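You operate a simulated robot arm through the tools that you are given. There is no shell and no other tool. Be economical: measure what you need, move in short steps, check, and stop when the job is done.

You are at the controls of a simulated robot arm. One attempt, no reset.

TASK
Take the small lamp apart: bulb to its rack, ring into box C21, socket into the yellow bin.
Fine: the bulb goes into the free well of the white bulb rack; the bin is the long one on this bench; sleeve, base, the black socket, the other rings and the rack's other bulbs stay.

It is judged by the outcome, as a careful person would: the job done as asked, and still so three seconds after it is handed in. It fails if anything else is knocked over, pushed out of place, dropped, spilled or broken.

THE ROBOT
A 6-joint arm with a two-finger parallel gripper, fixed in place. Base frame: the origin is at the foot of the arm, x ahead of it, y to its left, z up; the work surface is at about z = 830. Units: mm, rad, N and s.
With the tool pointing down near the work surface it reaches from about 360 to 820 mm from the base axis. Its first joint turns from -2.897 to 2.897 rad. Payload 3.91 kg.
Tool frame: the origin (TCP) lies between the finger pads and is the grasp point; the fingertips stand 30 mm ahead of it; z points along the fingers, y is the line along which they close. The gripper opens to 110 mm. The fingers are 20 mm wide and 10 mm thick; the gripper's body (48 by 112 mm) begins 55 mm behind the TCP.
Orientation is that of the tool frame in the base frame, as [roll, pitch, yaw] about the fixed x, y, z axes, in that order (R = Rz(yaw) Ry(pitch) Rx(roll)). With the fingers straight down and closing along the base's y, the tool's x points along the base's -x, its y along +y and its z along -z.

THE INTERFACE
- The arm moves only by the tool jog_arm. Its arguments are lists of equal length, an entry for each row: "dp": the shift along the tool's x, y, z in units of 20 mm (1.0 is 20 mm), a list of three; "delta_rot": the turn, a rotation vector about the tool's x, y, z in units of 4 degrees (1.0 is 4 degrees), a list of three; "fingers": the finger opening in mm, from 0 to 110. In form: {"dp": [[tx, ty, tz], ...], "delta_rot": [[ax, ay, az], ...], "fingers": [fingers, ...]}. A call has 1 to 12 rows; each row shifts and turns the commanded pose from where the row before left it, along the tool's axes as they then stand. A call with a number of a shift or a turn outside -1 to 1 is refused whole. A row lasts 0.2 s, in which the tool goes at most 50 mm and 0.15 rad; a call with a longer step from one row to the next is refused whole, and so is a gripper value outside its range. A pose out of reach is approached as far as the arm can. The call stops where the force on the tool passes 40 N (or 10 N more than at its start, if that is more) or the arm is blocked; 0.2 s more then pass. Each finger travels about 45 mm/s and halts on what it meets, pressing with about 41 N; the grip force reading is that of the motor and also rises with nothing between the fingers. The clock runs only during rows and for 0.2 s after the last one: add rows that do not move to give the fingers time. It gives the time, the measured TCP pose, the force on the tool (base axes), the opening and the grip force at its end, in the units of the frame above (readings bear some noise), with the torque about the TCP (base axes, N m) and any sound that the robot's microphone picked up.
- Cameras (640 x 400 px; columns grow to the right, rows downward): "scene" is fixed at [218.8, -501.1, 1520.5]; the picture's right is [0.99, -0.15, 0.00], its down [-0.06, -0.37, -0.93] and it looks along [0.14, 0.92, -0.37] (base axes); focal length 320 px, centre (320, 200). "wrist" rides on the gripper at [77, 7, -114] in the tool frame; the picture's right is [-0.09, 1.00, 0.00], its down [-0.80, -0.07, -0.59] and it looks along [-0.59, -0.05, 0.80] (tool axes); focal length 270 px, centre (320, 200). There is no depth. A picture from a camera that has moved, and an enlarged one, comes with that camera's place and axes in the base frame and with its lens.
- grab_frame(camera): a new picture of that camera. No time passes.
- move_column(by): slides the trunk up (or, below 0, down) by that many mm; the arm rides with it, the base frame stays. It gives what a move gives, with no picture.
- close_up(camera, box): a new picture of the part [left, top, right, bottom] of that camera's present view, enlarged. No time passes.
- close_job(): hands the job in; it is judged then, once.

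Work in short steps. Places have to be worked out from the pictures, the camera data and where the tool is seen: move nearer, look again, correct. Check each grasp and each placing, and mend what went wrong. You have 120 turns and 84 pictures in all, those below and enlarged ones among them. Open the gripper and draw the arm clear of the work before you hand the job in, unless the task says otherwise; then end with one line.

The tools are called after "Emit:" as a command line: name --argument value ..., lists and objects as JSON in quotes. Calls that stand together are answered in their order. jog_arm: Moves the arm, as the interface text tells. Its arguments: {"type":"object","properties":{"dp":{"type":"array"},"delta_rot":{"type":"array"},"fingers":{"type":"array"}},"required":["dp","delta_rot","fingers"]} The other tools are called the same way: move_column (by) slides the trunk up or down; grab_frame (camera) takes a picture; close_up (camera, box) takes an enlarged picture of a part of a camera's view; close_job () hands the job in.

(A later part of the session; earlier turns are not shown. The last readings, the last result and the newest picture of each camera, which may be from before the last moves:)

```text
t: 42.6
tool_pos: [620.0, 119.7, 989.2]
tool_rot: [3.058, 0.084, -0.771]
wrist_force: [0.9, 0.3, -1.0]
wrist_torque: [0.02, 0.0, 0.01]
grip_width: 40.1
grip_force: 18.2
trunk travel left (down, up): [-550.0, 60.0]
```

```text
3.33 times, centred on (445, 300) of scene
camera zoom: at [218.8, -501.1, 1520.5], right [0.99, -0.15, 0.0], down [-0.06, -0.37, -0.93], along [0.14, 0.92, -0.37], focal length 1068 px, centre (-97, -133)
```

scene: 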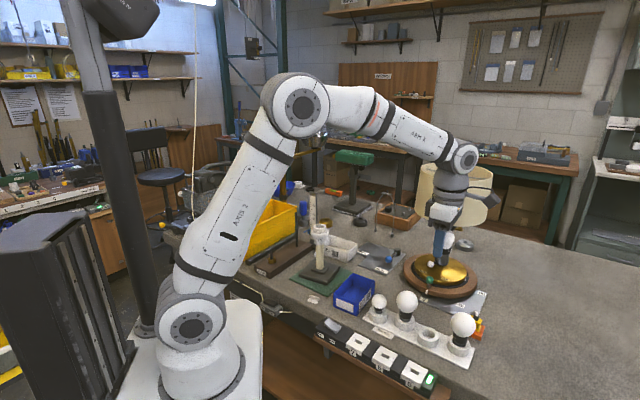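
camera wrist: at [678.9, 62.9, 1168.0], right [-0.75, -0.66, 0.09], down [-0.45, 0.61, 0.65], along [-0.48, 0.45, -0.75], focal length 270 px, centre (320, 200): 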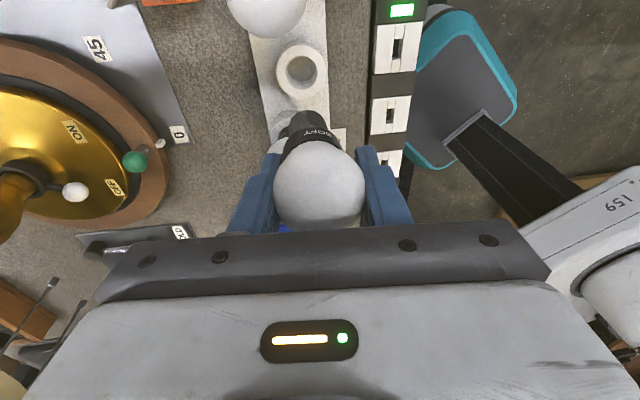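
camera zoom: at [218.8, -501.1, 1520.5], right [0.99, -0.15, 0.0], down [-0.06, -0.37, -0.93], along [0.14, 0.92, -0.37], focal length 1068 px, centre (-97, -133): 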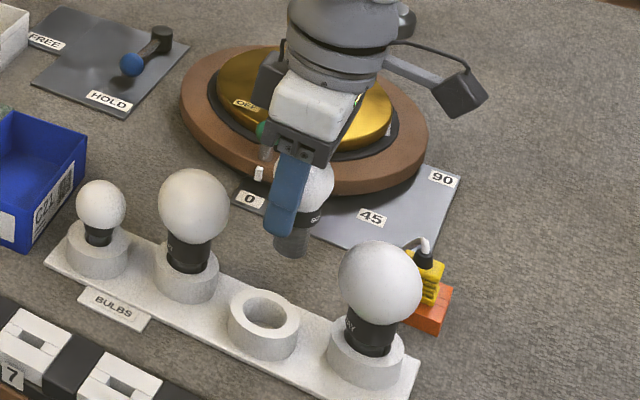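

Relative sightings show the tip about 8 mm too far in +x. I correct and descend 40 mm to just above the well.

Emit:
jog_arm --dp '[[-0.06, 0.025, 0.65], [-0.06, 0.025, 0.65], [-0.06, 0.025, 0.65], [0, 0, 0]]' --delta_rot '[[0, 0, 0], [0, 0, 0], [0, 0, 0], [0, 0, 0]]' --fingers '[35, 35, 35, 35]'

Emit:
close_up --camera "wrist" --box '[220, 0, 420, 220]'

Emit:
close_up --camera "scene" --box '[410, 280, 480, 360]'

```text
t: 43.6
tool_pos: [610.9, 120.3, 950.3]
tool_rot: [3.057, 0.086, -0.77]
wrist_force: [-0.1, 0.2, -0.1]
wrist_torque: [0.02, 0.0, 0.03]
grip_width: 40.5
grip_force: 18.0
trunk travel left (down, up): [-550.0, 60.0]
```

```text
1.82 times, centred on (320, 110) of wrist
camera zoom: at [676.7, 64.3, 1058.0], right [-0.75, -0.66, 0.09], down [-0.45, 0.61, 0.65], along [-0.48, 0.45, -0.75], focal length 491 px, centre (320, 364)
```

zoom: 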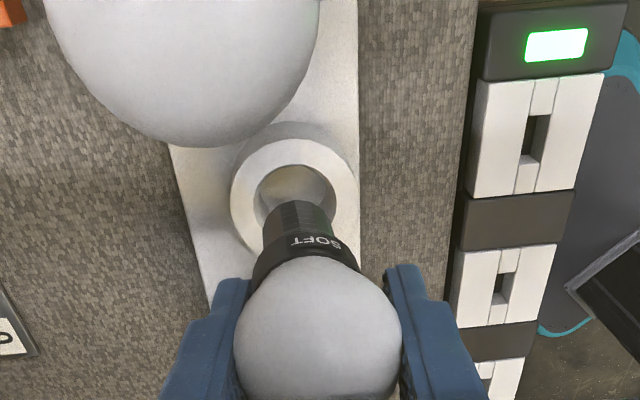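

```text
5.00 times, centred on (445, 320) of scene
camera zoom: at [218.8, -501.1, 1520.5], right [0.99, -0.15, 0.0], down [-0.06, -0.37, -0.93], along [0.14, 0.92, -0.37], focal length 1602 px, centre (-305, -400)
```

zoom: 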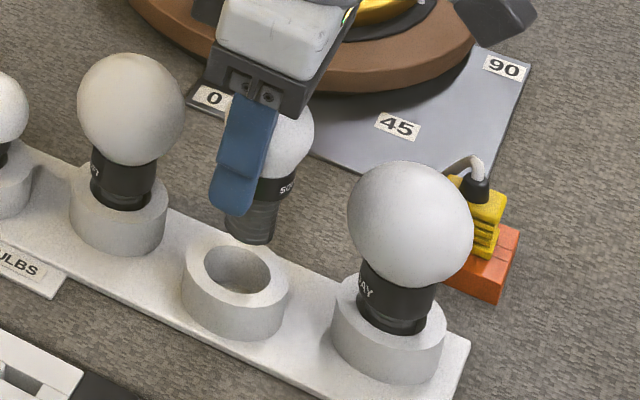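

Tip and hole line up within a few mm in both views. I descend 14 mm slowly, watching force.

Emit:
jog_arm --dp '[[0.015, -0.015, 0.175], [0.015, -0.015, 0.175], [0.015, -0.015, 0.175], [0.015, -0.015, 0.175], [0, 0, 0]]' --delta_rot '[[0, 0, 0], [0, 0, 0], [0, 0, 0], [0, 0, 0], [0, 0, 0]]' --fingers '[35, 35, 35, 35, 35]'

Emit:
close_up --camera "wrist" --box '[220, 0, 420, 220]'

Emit:
close_up --camera "scene" --box '[410, 280, 480, 360]'

```text
t: 44.8
tool_pos: [611.1, 121.3, 934.6]
tool_rot: [3.057, 0.085, -0.771]
wrist_force: [0.0, -0.7, -0.1]
wrist_torque: [-0.01, 0.03, 0.01]
grip_width: 40.5
grip_force: 17.9
trunk travel left (down, up): [-550.0, 60.0]
```

```text
1.82 times, centred on (320, 110) of wrist
camera zoom: at [676.6, 64.3, 1043.8], right [-0.75, -0.66, 0.09], down [-0.45, 0.61, 0.65], along [-0.48, 0.45, -0.75], focal length 491 px, centre (320, 364)
```

zoom: 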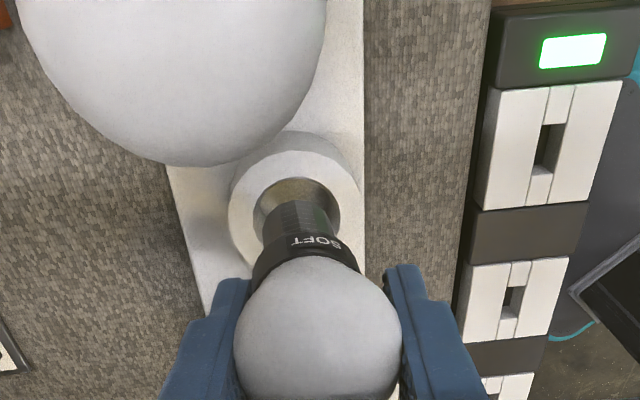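

```text
5.00 times, centred on (445, 320) of scene
camera zoom: at [218.8, -501.1, 1520.5], right [0.99, -0.15, 0.0], down [-0.06, -0.37, -0.93], along [0.14, 0.92, -0.37], focal length 1602 px, centre (-305, -400)
```

zoom: 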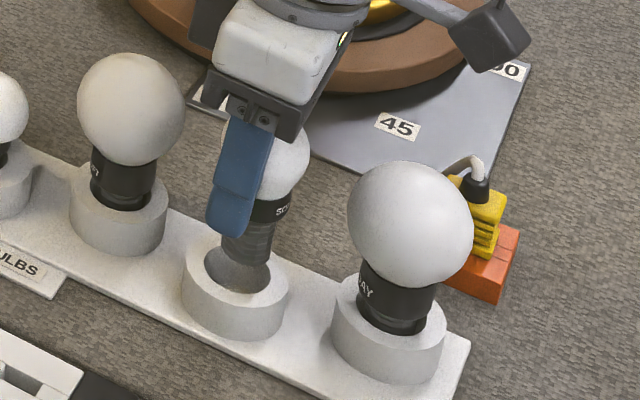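

The tip is entering the hole, slightly to its back-right. I nudge 2 mm and continue down gently.

Emit:
jog_arm --dp '[[-0.05, 0.09, 0], [0.017, -0.017, 0.2], [0.017, -0.017, 0.2], [0.017, -0.017, 0.2], [0, 0, 0]]' --delta_rot '[[0, 0, 0], [0, 0, 0], [0, 0, 0], [0, 0, 0], [0, 0, 0]]' --fingers '[35, 35, 35, 35, 35]'

Emit:
close_up --camera "wrist" --box '[220, 0, 420, 220]'

Emit:
close_up --camera "scene" --box '[410, 280, 480, 360]'

```text
t: 46.0
tool_pos: [609.9, 120.6, 924.1]
tool_rot: [3.058, 0.086, -0.77]
wrist_force: [0.0, 0.1, 0.3]
wrist_torque: [0.01, 0.05, 0.02]
grip_width: 40.1
grip_force: 17.3
trunk travel left (down, up): [-550.0, 60.0]
```

```text
1.82 times, centred on (320, 110) of wrist
camera zoom: at [674.4, 63.6, 1032.3], right [-0.75, -0.66, 0.09], down [-0.45, 0.61, 0.65], along [-0.48, 0.45, -0.75], focal length 491 px, centre (320, 364)
```

zoom: 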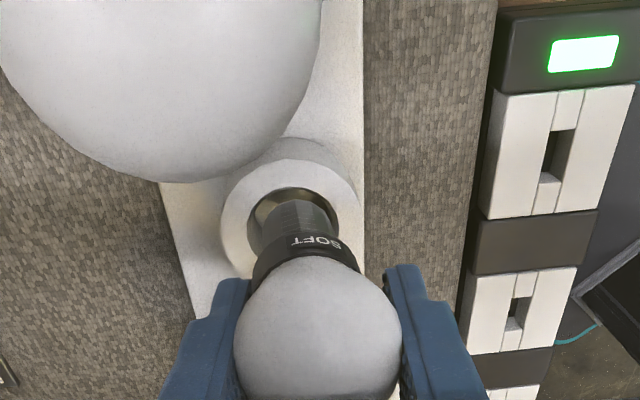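

```text
5.00 times, centred on (445, 320) of scene
camera zoom: at [218.8, -501.1, 1520.5], right [0.99, -0.15, 0.0], down [-0.06, -0.37, -0.93], along [0.14, 0.92, -0.37], focal length 1602 px, centre (-305, -400)
```

zoom: 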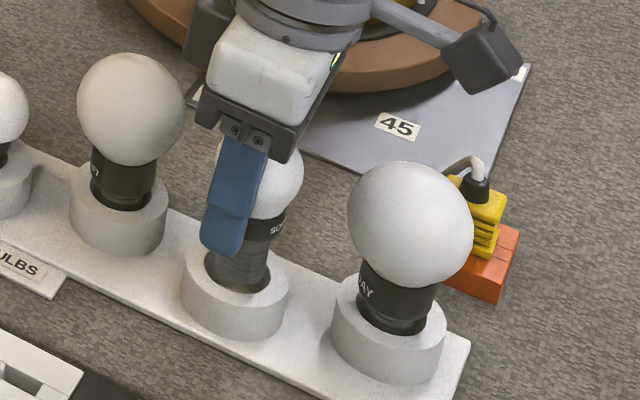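

The neck is inside the well with no contact force. I lower further until it seats.

Emit:
jog_arm --dp '[[0.01, -0.01, 0.12], [0.01, -0.01, 0.12], [0.01, -0.01, 0.12], [0.01, -0.01, 0.12], [0.01, -0.01, 0.12], [0, 0, 0]]' --delta_rot '[[0, 0, 0], [0, 0, 0], [0, 0, 0], [0, 0, 0], [0, 0, 0], [0, 0, 0]]' --fingers '[35, 35, 35, 35, 35, 35]'

Emit:
close_up --camera "scene" --box '[410, 280, 480, 360]'

```text
t: 47.4
tool_pos: [609.7, 121.4, 910.7]
tool_rot: [3.058, 0.086, -0.77]
wrist_force: [0.1, -0.2, -0.3]
wrist_torque: [-0.01, 0.04, 0.01]
grip_width: 40.4
grip_force: 18.1
trunk travel left (down, up): [-550.0, 60.0]
```

```text
5.00 times, centred on (445, 320) of scene
camera zoom: at [218.8, -501.1, 1520.5], right [0.99, -0.15, 0.0], down [-0.06, -0.37, -0.93], along [0.14, 0.92, -0.37], focal length 1602 px, centre (-305, -400)
```

zoom: 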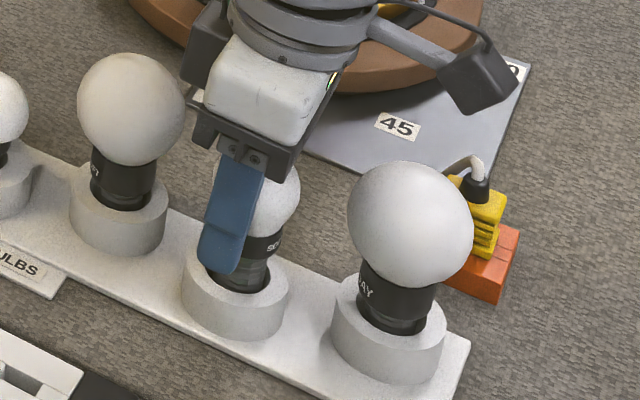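

Still free; I continue down in small steps until contact.

Emit:
jog_arm --dp '[[0.006, -0.006, 0.08], [0.006, -0.006, 0.08], [0.006, -0.006, 0.08], [0.006, -0.006, 0.08], [0, 0, 0]]' --delta_rot '[[0, 0, 0], [0, 0, 0], [0, 0, 0], [0, 0, 0], [0, 0, 0]]' --fingers '[35, 35, 35, 35, 35]'

Emit:
close_up --camera "scene" --box '[410, 280, 480, 360]'

```text
t: 48.6
tool_pos: [609.6, 120.6, 907.2]
tool_rot: [3.057, 0.086, -0.77]
wrist_force: [-0.4, 0.0, 0.4]
wrist_torque: [-0.04, -0.02, -0.03]
grip_width: 40.4
grip_force: 17.8
trunk travel left (down, up): [-550.0, 60.0]
```

```text
5.00 times, centred on (445, 320) of scene
camera zoom: at [218.8, -501.1, 1520.5], right [0.99, -0.15, 0.0], down [-0.06, -0.37, -0.93], along [0.14, 0.92, -0.37], focal length 1602 px, centre (-305, -400)
```

zoom: 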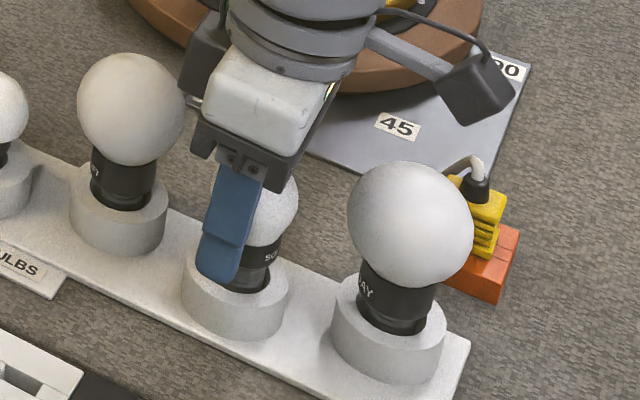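

No contact yet; a little further.

Emit:
jog_arm --dp '[[0.006, -0.006, 0.08], [0.006, -0.006, 0.08], [0.006, -0.006, 0.08], [0.006, -0.006, 0.08], [0, 0, 0]]' --delta_rot '[[0, 0, 0], [0, 0, 0], [0, 0, 0], [0, 0, 0], [0, 0, 0]]' --fingers '[35, 35, 35, 35, 35]'

Emit:
close_up --camera "scene" --box '[410, 280, 480, 360]'

```text
t: 49.8
tool_pos: [609.2, 121.6, 898.9]
tool_rot: [3.056, 0.086, -0.77]
wrist_force: [0.3, 0.0, -0.1]
wrist_torque: [0.03, 0.02, 0.03]
grip_width: 40.0
grip_force: 17.9
trunk travel left (down, up): [-550.0, 60.0]
```

```text
5.00 times, centred on (445, 320) of scene
camera zoom: at [218.8, -501.1, 1520.5], right [0.99, -0.15, 0.0], down [-0.06, -0.37, -0.93], along [0.14, 0.92, -0.37], focal length 1602 px, centre (-305, -400)
```

zoom: 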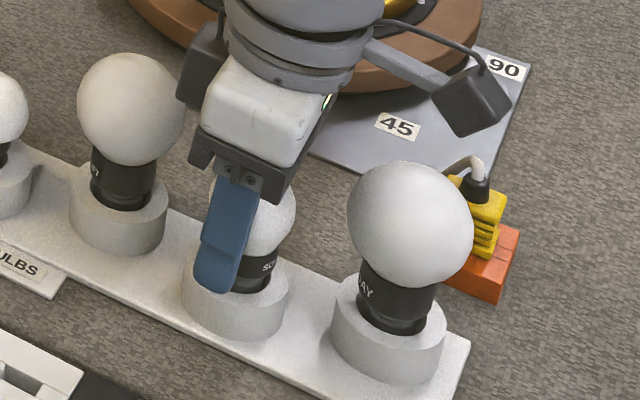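

The bulb sits at the same depth as its neighbours. I open the fingers and check that it stands.

Emit:
jog_arm --dp '[[0, 0, 0], [0, 0, 0], [0, 0, 0], [0, 0, 0]]' --delta_rot '[[0, 0, 0], [0, 0, 0], [0, 0, 0], [0, 0, 0]]' --fingers '[50, 62, 70, 70]'

Emit:
close_up --camera "scene" --box '[410, 280, 480, 360]'

```text
t: 50.8
tool_pos: [607.7, 121.5, 899.9]
tool_rot: [3.059, 0.084, -0.769]
wrist_force: [-0.5, -0.5, -0.3]
wrist_torque: [0.02, 0.0, -0.02]
grip_width: 70.0
grip_force: 0.1
trunk travel left (down, up): [-550.0, 60.0]
```

```text
5.00 times, centred on (445, 320) of scene
camera zoom: at [218.8, -501.1, 1520.5], right [0.99, -0.15, 0.0], down [-0.06, -0.37, -0.93], along [0.14, 0.92, -0.37], focal length 1602 px, centre (-305, -400)
```

zoom: 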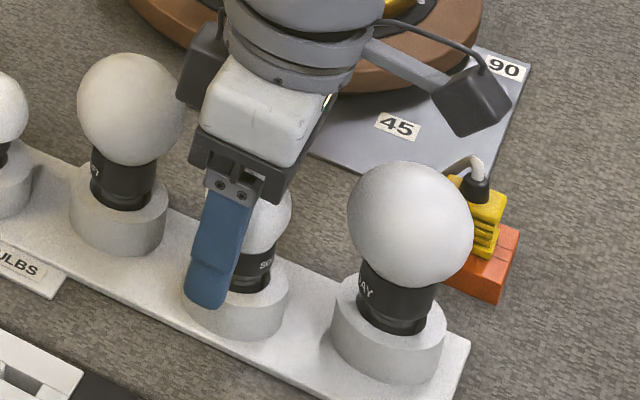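

Bulb stands on its own. I retreat straight up and level the tool again.

Emit:
jog_arm --dp '[[-0.04, 0.04, -0.45], [-0.085, 0.082, -0.99], [-0.085, 0.082, -0.99], [-0.085, 0.082, -0.99], [-0.085, 0.082, -0.99], [-0.085, 0.082, -0.99], [-0.085, 0.082, -0.99], [-0.085, 0.082, -0.99], [-0.085, 0.082, -0.99], [-0.085, 0.082, -0.99], [0, 0, 0], [0, 0, 0]]' --delta_rot '[[0, 0, 0], [0, 0, 0], [0, 0, 0], [0, 0, 0], [0, 0, 0], [0, 0, 0], [0, 0, 0], [0, 0, 0], [0, 0, 0], [0, 0, 0], [0.6, 0.6, 0], [0.6, 0.6, 0]]' --fingers '[70, 70, 70, 70, 70, 70, 70, 70, 70, 70, 70, 70]'

Emit:
grab_frame --camera "scene"

```text
t: 53.4
tool_pos: [608.6, 120.6, 1087.5]
tool_rot: [3.141, 0.001, -0.765]
wrist_force: [1.4, -0.2, -0.1]
wrist_torque: [-0.02, 0.02, -0.02]
grip_width: 70.1
grip_force: 0.1
trunk travel left (down, up): [-550.0, 60.0]
```

```text
35 pictures are left
```

scene: 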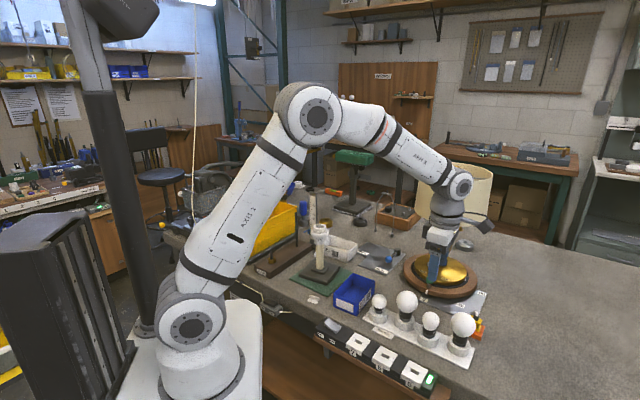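

Bulb is in the rack. I return to the lamp while turning clockwise, to get angular travel for unscrewing the ring.

Emit:
jog_arm --dp '[[-0.873, -0.173, -0.6], [-0.883, -0.112, -0.6], [-0.889, -0.05, -0.6], [-0.89, 0.012, -0.6], [-0.887, 0.074, -0.6], [-0.88, 0.136, 0], [-0.868, 0.197, 0], [-0.852, 0.257, 0], [-0.832, 0.316, 0], [-0.808, 0.373, 0], [-0.78, 0.429, 0], [-0.748, 0.482, 0]]' --delta_rot '[[0, 0, 1], [0, 0, 1], [0, 0, 1], [0, 0, 1], [0, 0, 1], [0, 0, 1], [0, 0, 1], [0, 0, 1], [0, 0, 1], [0, 0, 1], [0, 0, 1], [0, 0, 1]]' --fingers '[90, 90, 90, 90, 90, 90, 90, 90, 90, 90, 90, 90]'

Emit:
jog_arm --dp '[[-0.713, 0.533, 0], [-0.674, 0.582, 0], [-0.632, 0.627, 0], [-0.586, 0.67, 0], [-0.538, 0.709, 0], [-0.487, 0.745, 0], [-0.434, 0.777, 0], [-0.379, 0.805, 0], [-0.322, 0.83, 0], [-0.263, 0.85, 0], [-0.203, 0.867, 0], [-0.142, 0.879, 0]]' --delta_rot '[[0, 0, 1], [0, 0, 1], [0, 0, 1], [0, 0, 1], [0, 0, 1], [0, 0, 1], [0, 0, 1], [0, 0, 1], [0, 0, 1], [0, 0, 1], [0, 0, 1], [0, 0, 1]]' --fingers '[90, 90, 90, 90, 90, 90, 90, 90, 90, 90, 90, 90]'

Emit:
jog_arm --dp '[[0, 0, 0], [0, 0, 0], [0, 0, 0], [0, 0, 0], [0, 0, 0], [0, 0, 0], [0, 0, 0], [0, 0, 0], [0, 0, 0], [0, 0, 0], [0, 0, 0], [0, 0, 0]]' --delta_rot '[[0, 0, 1], [0, 0, 1], [0, 0, 1], [0, 0, 1], [0, 0, 1], [0, 0, 1], [0, 0, 1], [0, 0, 1], [0, 0, 1], [0, 0, 1], [0, 0, 1], [0, 0, 1]]' --fingers '[90, 90, 90, 90, 90, 90, 90, 90, 90, 90, 90, 90]'

Emit:
grab_frame --camera "wrist"

```text
t: 56.0
tool_pos: [487.2, 297.1, 1149.8]
tool_rot: [3.14, 0.002, -1.605]
wrist_force: [-1.0, 0.8, -0.3]
wrist_torque: [0.02, 0.0, 0.01]
grip_width: 90.1
grip_force: 0.1
trunk travel left (down, up): [-550.0, 60.0]
```

```text
t: 58.6
tool_pos: [365.4, 471.4, 1151.0]
tool_rot: [3.138, -0.001, -2.444]
wrist_force: [0.2, 0.1, -0.2]
wrist_torque: [0.03, 0.01, 0.05]
grip_width: 90.0
grip_force: 0.0
trunk travel left (down, up): [-550.0, 60.0]
```

```text
t: 61.2
tool_pos: [365.7, 473.0, 1149.2]
tool_rot: [3.14, -0.002, 3.003]
wrist_force: [0.6, -0.5, 1.3]
wrist_torque: [0.02, -0.01, 0.02]
grip_width: 90.1
grip_force: 0.0
trunk travel left (down, up): [-550.0, 60.0]
```

```text
34 pictures are left
camera wrist: at [291.1, 489.9, 1263.8], right [0.23, 0.97, 0.0], down [0.78, -0.18, 0.59], along [0.58, -0.13, -0.81], focal length 270 px, centre (320, 200)
```

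wrist: 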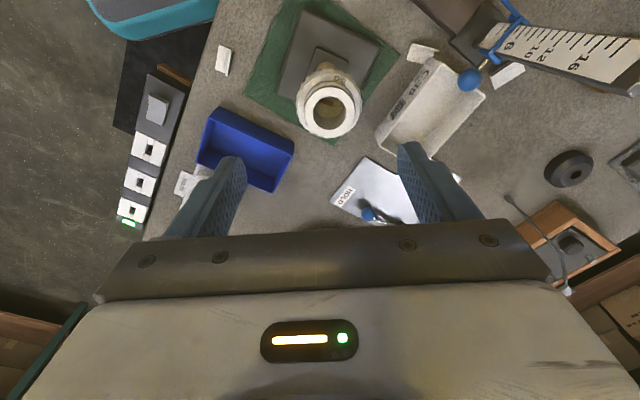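

I take an enlarged scene view to measure ring and socket heights.

Emit:
close_up --camera "scene" --box '[295, 215, 345, 250]'

```text
11.43 times, centred on (320, 232) of scene
camera zoom: at [218.8, -501.1, 1520.5], right [0.99, -0.15, 0.0], down [-0.06, -0.37, -0.93], along [0.14, 0.92, -0.37], focal length 3662 px, centre (320, -171)
```

zoom: 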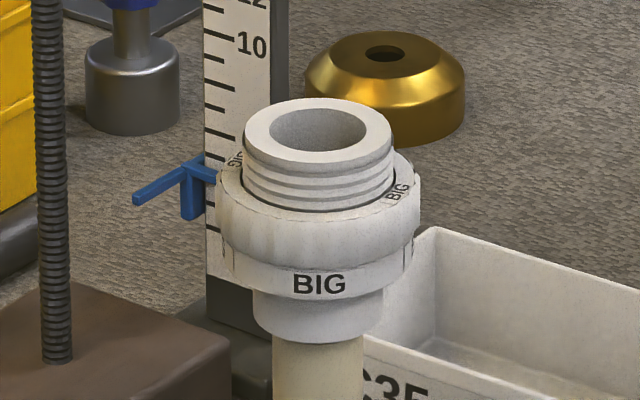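

Ring spans about z 997–1013 (Ø61), socket flange below it, thread up to 1024. I align over (368,482), descend to just above and verify centring.

Emit:
jog_arm --dp '[[-0.05, 0.46, 0], [0, 0, 0.8], [0, 0, 0.8], [0, 0, 0.8], [0, 0, 0.8], [0, 0, 0.8], [0, 0, 0]]' --delta_rot '[[0, 0, 0], [0, 0, 0], [0, 0, 0], [0, 0, 0], [0, 0, 0], [0, 0, 0], [0, 0, 0]]' --fingers '[90, 90, 90, 90, 90, 90, 90]'

Emit:
close_up --camera "wrist" --box '[220, 80, 420, 240]'

```text
t: 62.8
tool_pos: [366.0, 481.7, 1069.0]
tool_rot: [3.141, -0.003, 3.005]
wrist_force: [0.1, 0.2, -1.2]
wrist_torque: [-0.03, -0.02, 0.03]
grip_width: 90.1
grip_force: 0.0
trunk travel left (down, up): [-550.0, 60.0]
```

```text
2.50 times, centred on (320, 160) of wrist
camera zoom: at [292.8, 499.3, 1183.4], right [0.22, 0.97, 0.0], down [0.78, -0.18, 0.59], along [0.58, -0.13, -0.81], focal length 676 px, centre (320, 300)
```

zoom: 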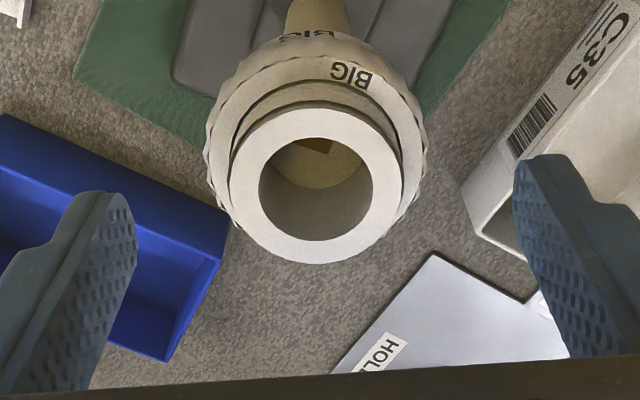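

Ring axis at about (370.5, 481). I correct 4 mm, descend to grip the ring only, and close.

Emit:
jog_arm --dp '[[-0.21, 0.0, 0], [0, 0, 0.7], [0, 0, 0.7], [0, 0, 0.68], [0, 0, 0], [0, 0, 0], [0, 0, 0], [0, 0, 0], [0, 0, 0]]' --delta_rot '[[0, 0, 0], [0, 0, 0], [0, 0, 0], [0, 0, 0], [0, 0, 0], [0, 0, 0], [0, 0, 0], [0, 0, 0], [0, 0, 0]]' --fingers '[90, 90, 90, 90, 78, 66, 52, 50, 50]'

Emit:
close_up --camera "scene" --box '[290, 200, 350, 250]'

```text
t: 64.8
tool_pos: [371.3, 478.4, 1027.5]
tool_rot: [3.141, 0.0, 3.004]
wrist_force: [0.6, -5.9, -2.1]
wrist_torque: [-0.3, -0.05, -0.01]
grip_width: 56.7
grip_force: 41.0
trunk travel left (down, up): [-550.0, 60.0]
```

```text
8.00 times, centred on (320, 225) of scene
camera zoom: at [218.8, -501.1, 1520.5], right [0.99, -0.15, 0.0], down [-0.06, -0.37, -0.93], along [0.14, 0.92, -0.37], focal length 2563 px, centre (320, 0)
```

zoom: 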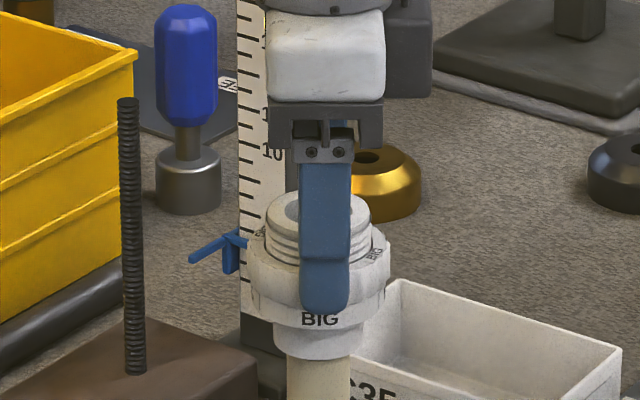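

Ring is gripped at 56.7 mm. I relieve the side load and turn counter-clockwise, checking whether only the ring turns.

Emit:
jog_arm --dp '[[0, -0.07, -0.05], [0, 0, -0.003], [0, 0, -0.003], [0, 0, -0.003], [0, 0, -0.003], [0, 0, -0.003], [0, 0, -0.003], [0, 0, -0.003], [0, 0, -0.003], [0, 0, -0.003], [0, 0, -0.003], [0, 0, 0]]' --delta_rot '[[0, 0, 0], [0, 0, -1], [0, 0, -1], [0, 0, -1], [0, 0, -1], [0, 0, -1], [0, 0, -1], [0, 0, -1], [0, 0, -1], [0, 0, -1], [0, 0, -1], [0, 0, 0]]' --fingers '[50, 50, 50, 50, 50, 50, 50, 50, 50, 50, 50, 50]'

Emit:
close_up --camera "scene" --box '[285, 205, 355, 285]'

```text
t: 67.4
tool_pos: [372.4, 479.3, 1029.3]
tool_rot: [3.141, 0.0, -2.579]
wrist_force: [-1.1, 2.1, -9.2]
wrist_torque: [0.02, -0.04, 0.0]
grip_width: 56.2
grip_force: 41.0
trunk travel left (down, up): [-550.0, 60.0]
```

```text
5.00 times, centred on (320, 245) of scene
camera zoom: at [218.8, -501.1, 1520.5], right [0.99, -0.15, 0.0], down [-0.06, -0.37, -0.93], along [0.14, 0.92, -0.37], focal length 1602 px, centre (320, -25)
```

zoom: 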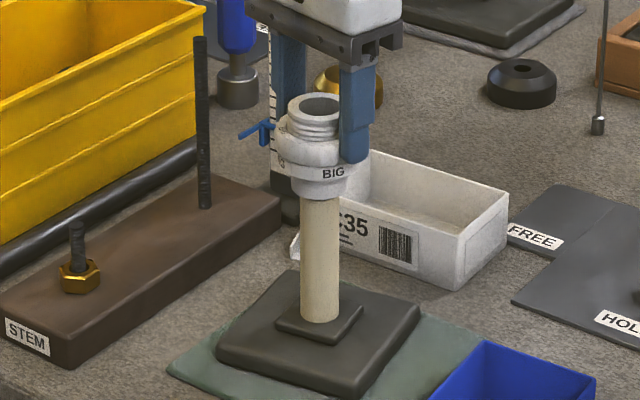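

The flange label moved a bit, so the socket may be turning partly. I turn on and compare again.

Emit:
jog_arm --dp '[[0, 0, 0], [0, 0, 0], [0, 0, 0], [0, 0, 0], [0, 0, 0], [0, 0, 0], [0, 0, 0], [0, 0, 0], [0, 0, 0], [0, 0, 0], [0, 0, 0], [0, 0, 0]]' --delta_rot '[[0, 0, -1], [0, 0, -1], [0, 0, -1], [0, 0, -1], [0, 0, -1], [0, 0, -1], [0, 0, -1], [0, 0, -1], [0, 0, -1], [0, 0, -1], [0, 0, -1], [0, 0, 0]]' --fingers '[50, 50, 50, 50, 50, 50, 50, 50, 50, 50, 50, 50]'

Emit:
close_up --camera "scene" --box '[295, 210, 345, 250]'

```text
t: 70.0
tool_pos: [369.6, 479.6, 1031.2]
tool_rot: [3.141, 0.004, -1.81]
wrist_force: [-1.5, 13.8, 16.6]
wrist_torque: [0.24, 0.17, 0.01]
grip_width: 56.3
grip_force: 41.0
trunk travel left (down, up): [-550.0, 60.0]
```

```text
10.00 times, centred on (320, 230) of scene
camera zoom: at [218.8, -501.1, 1520.5], right [0.99, -0.15, 0.0], down [-0.06, -0.37, -0.93], along [0.14, 0.92, -0.37], focal length 3204 px, centre (320, -100)
```

zoom: 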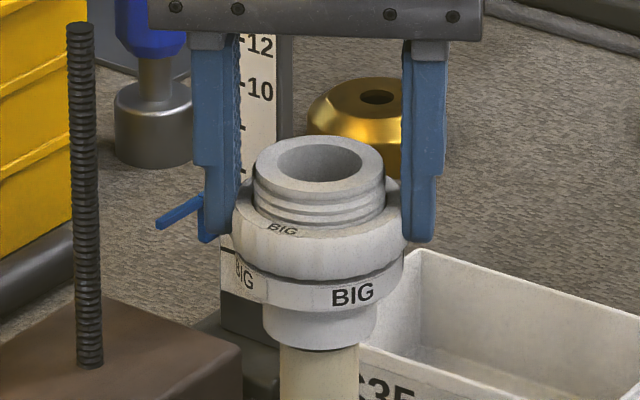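

A gap opens between ring and flange: the ring is unscrewing and pushing up. I yield up and sideways, then keep turning with a slow rise.

Emit:
jog_arm --dp '[[-0.07, 0.017, -0.08], [0, 0, -0.006], [0, 0, -0.006], [0, 0, -0.006], [0, 0, -0.006], [0, 0, -0.006], [0, 0, -0.006], [0, 0, -0.006], [0, 0, -0.006], [0, 0, -0.006], [0, 0, -0.006], [0, 0, -0.006]]' --delta_rot '[[0, 0, 0], [0, 0, -1], [0, 0, -1], [0, 0, -1], [0, 0, -1], [0, 0, -1], [0, 0, -1], [0, 0, -1], [0, 0, -1], [0, 0, -1], [0, 0, -1], [0, 0, -1]]' --fingers '[50, 50, 50, 50, 50, 50, 50, 50, 50, 50, 50, 50]'

```text
t: 72.6
tool_pos: [370.5, 480.1, 1031.5]
tool_rot: [3.14, 0.002, -1.042]
wrist_force: [-5.7, -1.1, -5.2]
wrist_torque: [-0.07, 0.14, -0.01]
grip_width: 56.2
grip_force: 41.2
trunk travel left (down, up): [-550.0, 60.0]
```

Forces are balanced. Another 48°.

Emit:
jog_arm --dp '[[0, 0, -0.003], [0, 0, -0.003], [0, 0, -0.003], [0, 0, -0.003], [0, 0, -0.003], [0, 0, -0.003], [0, 0, -0.003], [0, 0, -0.003], [0, 0, -0.003], [0, 0, -0.003], [0, 0, -0.003], [0, 0, -0.003]]' --delta_rot '[[0, 0, -1], [0, 0, -1], [0, 0, -1], [0, 0, -1], [0, 0, -1], [0, 0, -1], [0, 0, -1], [0, 0, -1], [0, 0, -1], [0, 0, -1], [0, 0, -1], [0, 0, -1]]' --fingers '[50, 50, 50, 50, 50, 50, 50, 50, 50, 50, 50, 50]'

Emit:
close_up --camera "scene" --box '[295, 210, 345, 250]'

```text
t: 75.2
tool_pos: [369.5, 480.1, 1034.2]
tool_rot: [-3.14, 0.003, -0.207]
wrist_force: [-5.4, -1.5, -3.3]
wrist_torque: [-0.07, 0.06, 0.01]
grip_width: 56.1
grip_force: 40.8
trunk travel left (down, up): [-550.0, 60.0]
```

```text
10.00 times, centred on (320, 230) of scene
camera zoom: at [218.8, -501.1, 1520.5], right [0.99, -0.15, 0.0], down [-0.06, -0.37, -0.93], along [0.14, 0.92, -0.37], focal length 3204 px, centre (320, -100)
```

zoom: 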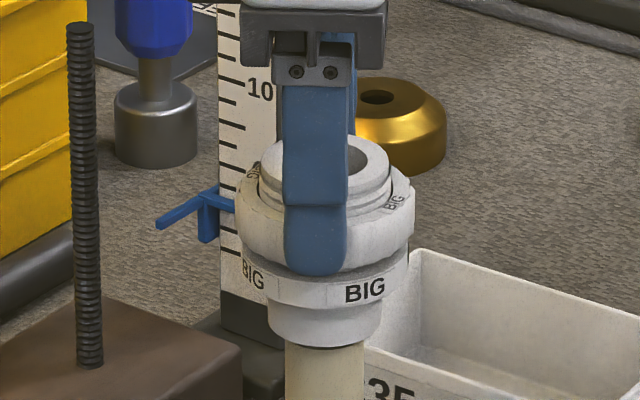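

Ring has risen visibly. I turn 40° more (staying short of the limit), then test a pull.

Emit:
jog_arm --dp '[[0, 0, -0.003], [0, 0, -0.003], [0, 0, -0.003], [0, 0, -0.003], [0, 0, -0.003], [0, 0, -0.003], [0, 0, -0.003], [0, 0, -0.003], [0, 0, -0.003], [0, 0, -0.003], [0, 0, 0]]' --delta_rot '[[0, 0, -1], [0, 0, -1], [0, 0, -1], [0, 0, -1], [0, 0, -1], [0, 0, -1], [0, 0, -1], [0, 0, -1], [0, 0, -1], [0, 0, -1], [0, 0, 0]]' --fingers '[50, 50, 50, 50, 50, 50, 50, 50, 50, 50, 50]'

Emit:
jog_arm --dp '[[0, 0, -0.04], [0, 0, -0.04], [0, 0, 0]]' --delta_rot '[[0, 0, 0], [0, 0, 0], [0, 0, 0]]' --fingers '[50, 50, 50]'

```text
t: 77.6
tool_pos: [370.4, 480.0, 1034.2]
tool_rot: [-3.139, 0.0, 0.492]
wrist_force: [-3.1, -3.8, 2.0]
wrist_torque: [-0.15, 0.11, -0.04]
grip_width: 56.5
grip_force: 41.2
trunk travel left (down, up): [-550.0, 60.0]
```

```text
t: 78.4
tool_pos: [371.2, 480.4, 1036.3]
tool_rot: [-3.14, -0.001, 0.492]
wrist_force: [0.8, 0.5, 0.1]
wrist_torque: [0.02, 0.01, -0.01]
grip_width: 56.0
grip_force: 40.9
trunk travel left (down, up): [-550.0, 60.0]
```

All forces vanished after a small pull: the ring seems free. I lift further in small steps.

Emit:
jog_arm --dp '[[0, 0, -0.1], [0, 0, -0.1], [0, 0, -0.2], [0, 0, -0.3], [0, 0, -0.4], [0, 0, 0]]' --delta_rot '[[0, 0, 0], [0, 0, 0], [0, 0, 0], [0, 0, 0], [0, 0, 0], [0, 0, 0]]' --fingers '[50, 50, 50, 50, 50, 50]'

Emit:
close_up --camera "scene" --box '[285, 195, 365, 285]'

```text
t: 79.8
tool_pos: [371.1, 480.1, 1057.6]
tool_rot: [-3.14, 0.001, 0.49]
wrist_force: [-1.2, 0.3, -0.2]
wrist_torque: [-0.01, 0.0, 0.02]
grip_width: 56.2
grip_force: 40.6
trunk travel left (down, up): [-550.0, 60.0]
```

```text
4.44 times, centred on (325, 240) of scene
camera zoom: at [218.8, -501.1, 1520.5], right [0.99, -0.15, 0.0], down [-0.06, -0.37, -0.93], along [0.14, 0.92, -0.37], focal length 1424 px, centre (298, 22)
```

zoom: 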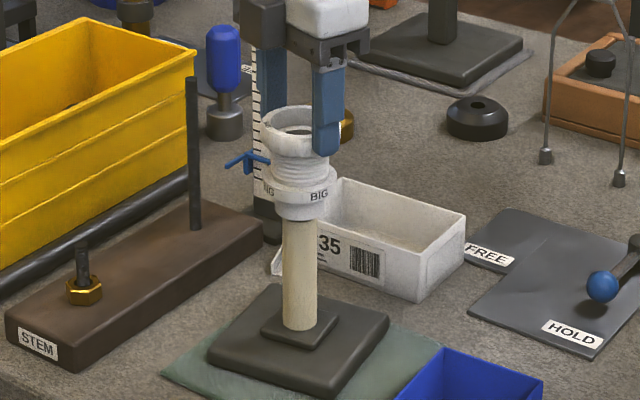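

Ring is off. I raise it and carry it over box C21 (centre ≈ (461,338)), turning so the fingers open along the box's long side.

Emit:
jog_arm --dp '[[0, 0, -1], [0, 0, -1], [0.035, 0.466, 0], [0.067, 0.462, 0], [0.099, 0.456, 0], [0.131, 0.448, 0], [0.162, 0.438, 0], [0.192, 0.426, 0], [0.221, 0.411, 0], [0.25, 0.395, 0], [0.276, 0.376, 0], [0.302, 0.356, 0]]' --delta_rot '[[0, 0, 0], [0, 0, 0], [0, 0, 1], [0, 0, 1], [0, 0, 1], [0, 0, 1], [0, 0, 1], [0, 0, 1], [0, 0, 1], [0, 0, 1], [0, 0, 1], [0, 0, 1]]' --fingers '[50, 50, 50, 50, 50, 50, 50, 50, 50, 50, 50, 50]'

Emit:
jog_arm --dp '[[0.326, 0.334, 0], [0.349, 0.311, 0], [0.37, 0.286, 0], [0.389, 0.259, 0], [0.406, 0.231, 0], [0.421, 0.203, 0], [0.434, 0.173, 0], [0.445, 0.142, 0], [0, 0, 0]]' --delta_rot '[[0, 0, 1], [0, 0, 1], [0, 0, 1], [0, 0, 1], [0, 0, 1], [0, 0, 1], [0, 0, 1], [0, 0, 0.4], [0, 0, 0]]' --fingers '[50, 50, 50, 50, 50, 50, 50, 50, 50]'

Emit:
grab_frame --camera "wrist"

```text
t: 82.4
tool_pos: [421.5, 400.9, 1098.0]
tool_rot: [-3.14, 0.0, -0.209]
wrist_force: [-0.3, -0.4, 0.8]
wrist_torque: [0.0, -0.03, 0.04]
grip_width: 56.1
grip_force: 41.0
trunk travel left (down, up): [-550.0, 60.0]
```

```text
t: 84.4
tool_pos: [460.9, 337.9, 1098.6]
tool_rot: [-3.141, 0.001, -0.724]
wrist_force: [-1.2, -0.3, 0.0]
wrist_torque: [-0.01, -0.04, 0.05]
grip_width: 56.4
grip_force: 40.7
trunk travel left (down, up): [-550.0, 60.0]
```

```text
26 pictures are left
camera wrist: at [515.4, 283.0, 1212.5], right [-0.73, -0.69, 0.0], down [-0.55, 0.58, 0.6], along [-0.41, 0.43, -0.8], focal length 270 px, centre (320, 200)
```

wrist: 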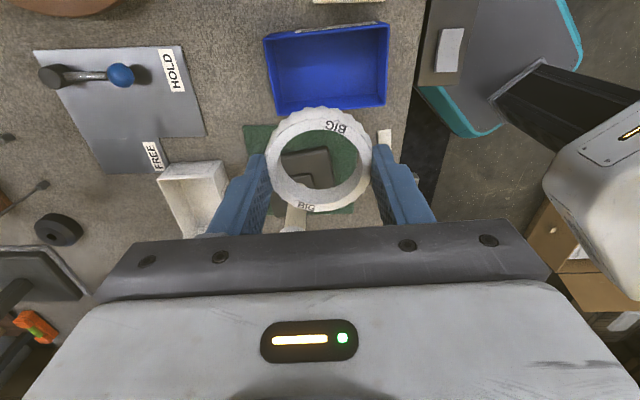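

Box centre from the wrist view is about (460,328). I shift and descend to just above the box.

Emit:
jog_arm --dp '[[0.295, 0.41, 0], [0, 0, 0.925], [0, 0, 0.925], [0, 0, 0.925], [0, 0, 0.925], [0, 0, 0.925], [0, 0, 0.925], [0, 0, 0.925], [0, 0, 0.925], [0, 0, 0]]' --delta_rot '[[0, 0, 0], [0, 0, 0], [0, 0, 0], [0, 0, 0], [0, 0, 0], [0, 0, 0], [0, 0, 0], [0, 0, 0], [0, 0, 0], [0, 0, 0]]' --fingers '[50, 50, 50, 50, 50, 50, 50, 50, 50, 50]'

Emit:
grab_frame --camera "wrist"

Emit:
close_up --camera "scene" --box '[310, 250, 400, 330]'

```text
t: 86.6
tool_pos: [459.2, 327.0, 949.7]
tool_rot: [3.141, 0.002, -0.723]
wrist_force: [0.7, 0.4, 0.1]
wrist_torque: [0.0, -0.03, 0.0]
grip_width: 56.3
grip_force: 41.4
trunk travel left (down, up): [-550.0, 60.0]
```

```text
25 pictures are left
camera wrist: at [514.3, 272.9, 1063.8], right [-0.73, -0.69, 0.0], down [-0.55, 0.58, 0.6], along [-0.41, 0.43, -0.8], focal length 270 px, centre (320, 200)
```

wrist: 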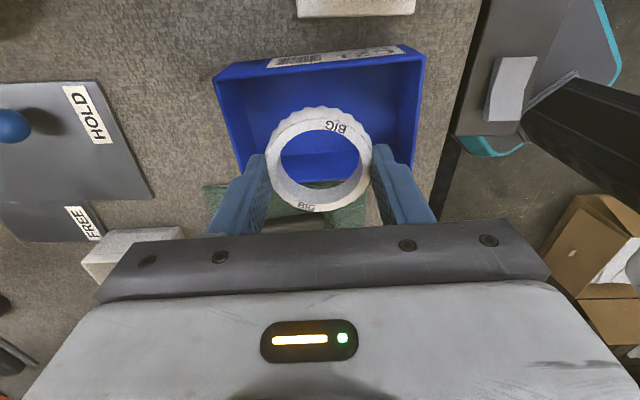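

```text
5.00 times, centred on (355, 290) of scene
camera zoom: at [218.8, -501.1, 1520.5], right [0.99, -0.15, 0.0], down [-0.06, -0.37, -0.93], along [0.14, 0.92, -0.37], focal length 1602 px, centre (145, -250)
```

zoom: 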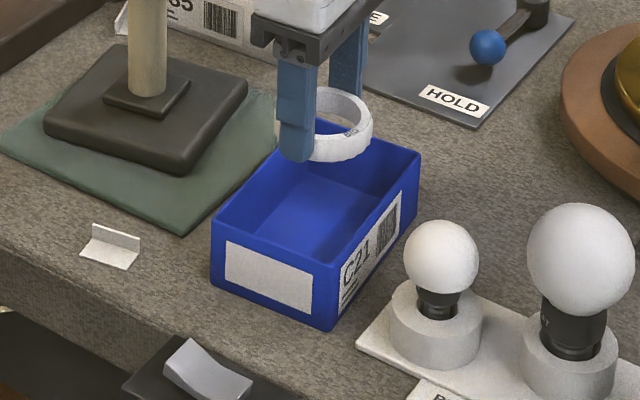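

Ring is centred over the box. I lower it to the floor of the box, slowly at the end.

Emit:
jog_arm --dp '[[-0.1, 0, 0.9], [0, 0, 0.9], [0, 0, 0.9], [0, 0, 0.8], [0, 0, 0.2], [0, 0, 0.15], [0, 0, 0.1], [0, 0, 0.1], [0, 0, 0]]' --delta_rot '[[0, 0, 0], [0, 0, 0], [0, 0, 0], [0, 0, 0], [0, 0, 0], [0, 0, 0], [0, 0, 0], [0, 0, 0], [0, 0, 0]]' --fingers '[50, 50, 50, 50, 50, 50, 50, 50, 50]'

Emit:
close_up --camera "scene" --box '[310, 250, 400, 330]'

```text
t: 88.6
tool_pos: [458.4, 330.0, 868.6]
tool_rot: [3.141, 0.001, -0.725]
wrist_force: [-0.4, 0.2, -0.2]
wrist_torque: [-0.01, 0.0, 0.02]
grip_width: 56.2
grip_force: 41.7
trunk travel left (down, up): [-550.0, 60.0]
```

```text
5.00 times, centred on (355, 290) of scene
camera zoom: at [218.8, -501.1, 1520.5], right [0.99, -0.15, 0.0], down [-0.06, -0.37, -0.93], along [0.14, 0.92, -0.37], focal length 1602 px, centre (145, -250)
```

zoom: 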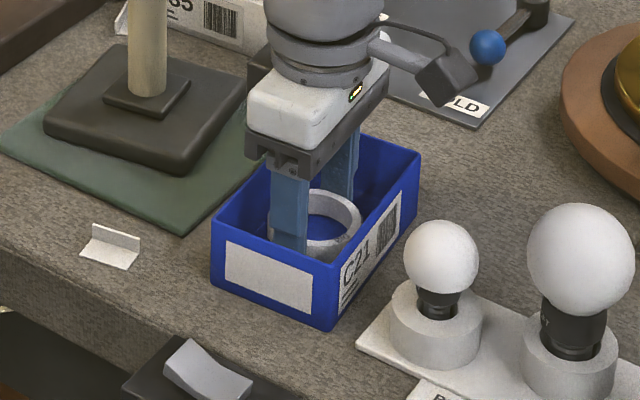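

Nearly on the floor; I lower 2 mm more, release and rise.

Emit:
jog_arm --dp '[[0, 0, 0.1], [0, 0, 0.05], [0, 0, 0], [0, 0, 0], [0, 0, 0], [0, 0, -0.5], [0, 0, -1], [0, 0, -1], [0, 0, -1], [0, 0, -1], [0, 0, -1], [0, 0, -1]]' --delta_rot '[[0, 0, 0], [0, 0, 0], [0, 0, 0], [0, 0, 0], [0, 0, 0], [0, 0, 0], [0, 0, 0], [0, 0, 0], [0, 0, 0], [0, 0, 0], [0, 0, 0], [0, 0, 0]]' --fingers '[50, 50, 62, 72, 74, 74, 74, 74, 74, 74, 74, 74]'

Emit:
jog_arm --dp '[[0, 0, -1], [0, 0, -1], [0, 0, -1], [0, 0, -1], [0, 0, -1], [0, 0, -1], [0, 0, -1], [0, 0, 0]]' --delta_rot '[[0, 0, 0], [0, 0, 0], [0, 0, 0], [0, 0, 0], [0, 0, 0], [0, 0, 0], [0, 0, 0], [0, 0, 0]]' --fingers '[74, 74, 74, 74, 74, 74, 74, 74]'

Emit:
grab_frame --camera "wrist"

```text
t: 91.2
tool_pos: [456.9, 330.3, 996.4]
tool_rot: [3.141, 0.002, -0.725]
wrist_force: [-1.4, 0.3, 0.5]
wrist_torque: [0.03, 0.01, 0.01]
grip_width: 74.3
grip_force: 0.1
trunk travel left (down, up): [-550.0, 60.0]
```

```text
t: 93.0
tool_pos: [458.4, 329.2, 1136.3]
tool_rot: [-3.141, 0.001, -0.724]
wrist_force: [0.6, 0.5, 0.4]
wrist_torque: [0.03, -0.01, 0.03]
grip_width: 74.2
grip_force: 0.0
trunk travel left (down, up): [-550.0, 60.0]
```

```text
22 pictures are left
camera wrist: at [512.9, 274.2, 1250.5], right [-0.73, -0.69, 0.0], down [-0.55, 0.58, 0.6], along [-0.41, 0.43, -0.8], focal length 270 px, centre (320, 200)
```

wrist: 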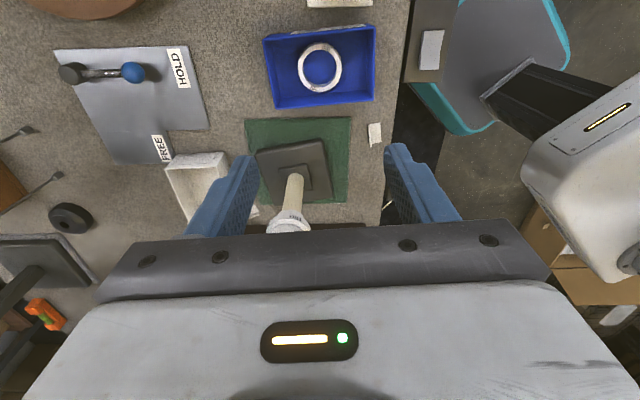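

The ring lies flat in C21. Now I return over the socket, turning clockwise to gain travel for unscrewing it.

Emit:
jog_arm --dp '[[-0.695, -0.231, 0], [-0.709, -0.182, 0], [-0.72, -0.132, 0], [-0.727, -0.082, 0], [-0.731, -0.031, 0], [-0.732, 0.02, 0], [-0.728, 0.071, 0], [-0.722, 0.122, 0], [-0.711, 0.172, 0], [-0.698, 0.221, 0], [-0.681, 0.269, 0], [-0.66, 0.316, 0]]' --delta_rot '[[0, 0, 1], [0, 0, 1], [0, 0, 1], [0, 0, 1], [0, 0, 1], [0, 0, 1], [0, 0, 1], [0, 0, 1], [0, 0, 1], [0, 0, 1], [0, 0, 1], [0, 0, 1]]' --fingers '[80, 80, 80, 80, 80, 80, 80, 80, 80, 80, 80, 80]'

Emit:
jog_arm --dp '[[0, 0, 0], [0, 0, 0], [0, 0, 0], [0, 0, 0], [0, 0, 0], [0, 0, 0], [0, 0, 0], [0, 0, 0], [0, 0, 0], [0, 0, 0], [0, 0, 0], [0, 0, 0]]' --delta_rot '[[0, 0, 1], [0, 0, 1], [0, 0, 1], [0, 0, 1], [0, 0, 1], [0, 0, 1], [0, 0, 1], [0, 0, 1], [0, 0, 1], [0, 0, 1], [0, 0, 1], [0, 0, 1]]' --fingers '[80, 80, 80, 80, 80, 80, 80, 80, 80, 80, 80, 80]'

Emit:
jog_arm --dp '[[0, 0, 0.3], [0, 0, 0.3], [0, 0, 0.3], [0, 0, 0.3], [0, 0, 0.3], [0, 0, 0.3], [0, 0, 0.3], [0, 0, 0.3], [0, 0, 0.3], [0, 0, 0.3], [0, 0, 0.3], [0, 0, 0.2]]' --delta_rot '[[0, 0, 1], [0, 0, 1], [0, 0, 1], [0, 0, 1], [0, 0, 1], [0, 0, 1], [0, 0, 1], [0, 0, 1], [0, 0, 1], [0, 0, 1], [0, 0, 1], [0, 0, 1]]' --fingers '[80, 80, 80, 80, 80, 80, 80, 80, 80, 80, 80, 80]'

Emit:
close_up --camera "wrist" --box '[220, 80, 420, 240]'

```text
t: 95.6
tool_pos: [370.7, 481.6, 1135.4]
tool_rot: [3.14, 0.0, -1.562]
wrist_force: [0.6, 0.4, 0.1]
wrist_torque: [-0.01, 0.01, 0.02]
grip_width: 79.9
grip_force: 0.2
trunk travel left (down, up): [-550.0, 60.0]
```

```text
t: 98.2
tool_pos: [369.9, 482.3, 1135.2]
tool_rot: [3.14, 0.001, -2.4]
wrist_force: [-0.4, 1.2, -0.3]
wrist_torque: [0.04, -0.01, -0.04]
grip_width: 80.1
grip_force: 0.1
trunk travel left (down, up): [-550.0, 60.0]
```

```text
t: 100.8
tool_pos: [369.8, 480.9, 1066.1]
tool_rot: [3.138, 0.0, 3.046]
wrist_force: [-0.5, 0.1, -0.3]
wrist_torque: [-0.02, 0.03, 0.02]
grip_width: 79.9
grip_force: 0.1
trunk travel left (down, up): [-550.0, 60.0]
```

```text
2.50 times, centred on (320, 160) of wrist
camera zoom: at [295.8, 496.3, 1180.7], right [0.18, 0.98, 0.0], down [0.79, -0.15, 0.59], along [0.58, -0.11, -0.81], focal length 676 px, centre (320, 300)
```

zoom: 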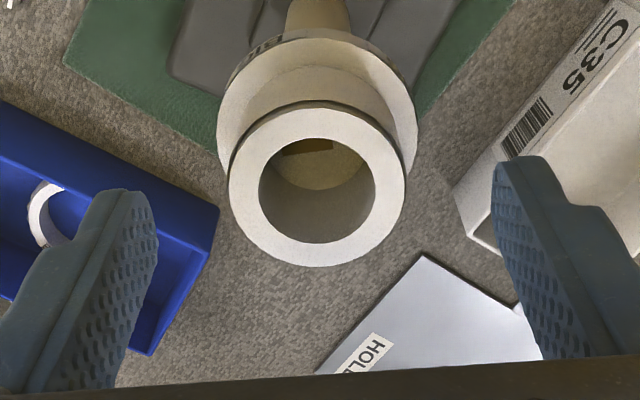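

Socket axis at about (372.5, 481). I correct, descend to grip the threaded collar above the flange, and close.

Emit:
jog_arm --dp '[[-0.125, 0, 0], [0, 0, 0.6], [0, 0, 0.6], [0, 0, 0.6], [0, 0, 0], [0, 0, 0], [0, 0, 0], [0, 0, 0], [0, 0, 0]]' --delta_rot '[[0, 0, 0], [0, 0, 0], [0, 0, 0], [0, 0, 0], [0, 0, 0], [0, 0, 0], [0, 0, 0], [0, 0, 0], [0, 0, 0]]' --fingers '[80, 80, 80, 80, 66, 52, 40, 38, 38]'

Emit:
jog_arm --dp '[[0, 0, -0.02], [0, 0, -0.003], [0, 0, -0.003], [0, 0, -0.003], [0, 0, -0.003], [0, 0, -0.003], [0, 0, -0.003], [0, 0, 0]]' --delta_rot '[[0, 0, 0], [0, 0, -1], [0, 0, -1], [0, 0, -1], [0, 0, -1], [0, 0, -1], [0, 0, -1], [0, 0, 0]]' --fingers '[38, 38, 38, 38, 38, 38, 38, 38]'

Emit:
close_up --camera "scene" --box '[285, 205, 355, 285]'

```text
t: 102.8
tool_pos: [371.7, 481.4, 1028.8]
tool_rot: [3.141, -0.001, 3.046]
wrist_force: [-0.3, -7.0, -0.1]
wrist_torque: [-0.66, 0.0, 0.02]
grip_width: 43.1
grip_force: 41.0
trunk travel left (down, up): [-550.0, 60.0]
```

```text
t: 104.6
tool_pos: [372.3, 482.5, 1031.3]
tool_rot: [3.14, -0.002, -2.818]
wrist_force: [0.1, 1.0, -9.8]
wrist_torque: [-0.28, -0.08, 0.03]
grip_width: 42.8
grip_force: 41.0
trunk travel left (down, up): [-550.0, 60.0]
```

```text
5.00 times, centred on (320, 245) of scene
camera zoom: at [218.8, -501.1, 1520.5], right [0.99, -0.15, 0.0], down [-0.06, -0.37, -0.93], along [0.14, 0.92, -0.37], focal length 1602 px, centre (320, -25)
```

zoom: 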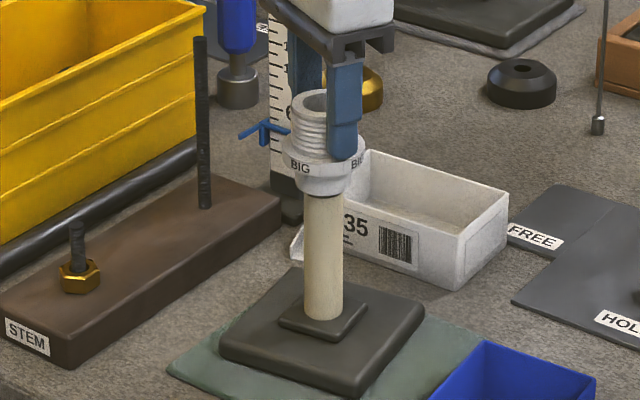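

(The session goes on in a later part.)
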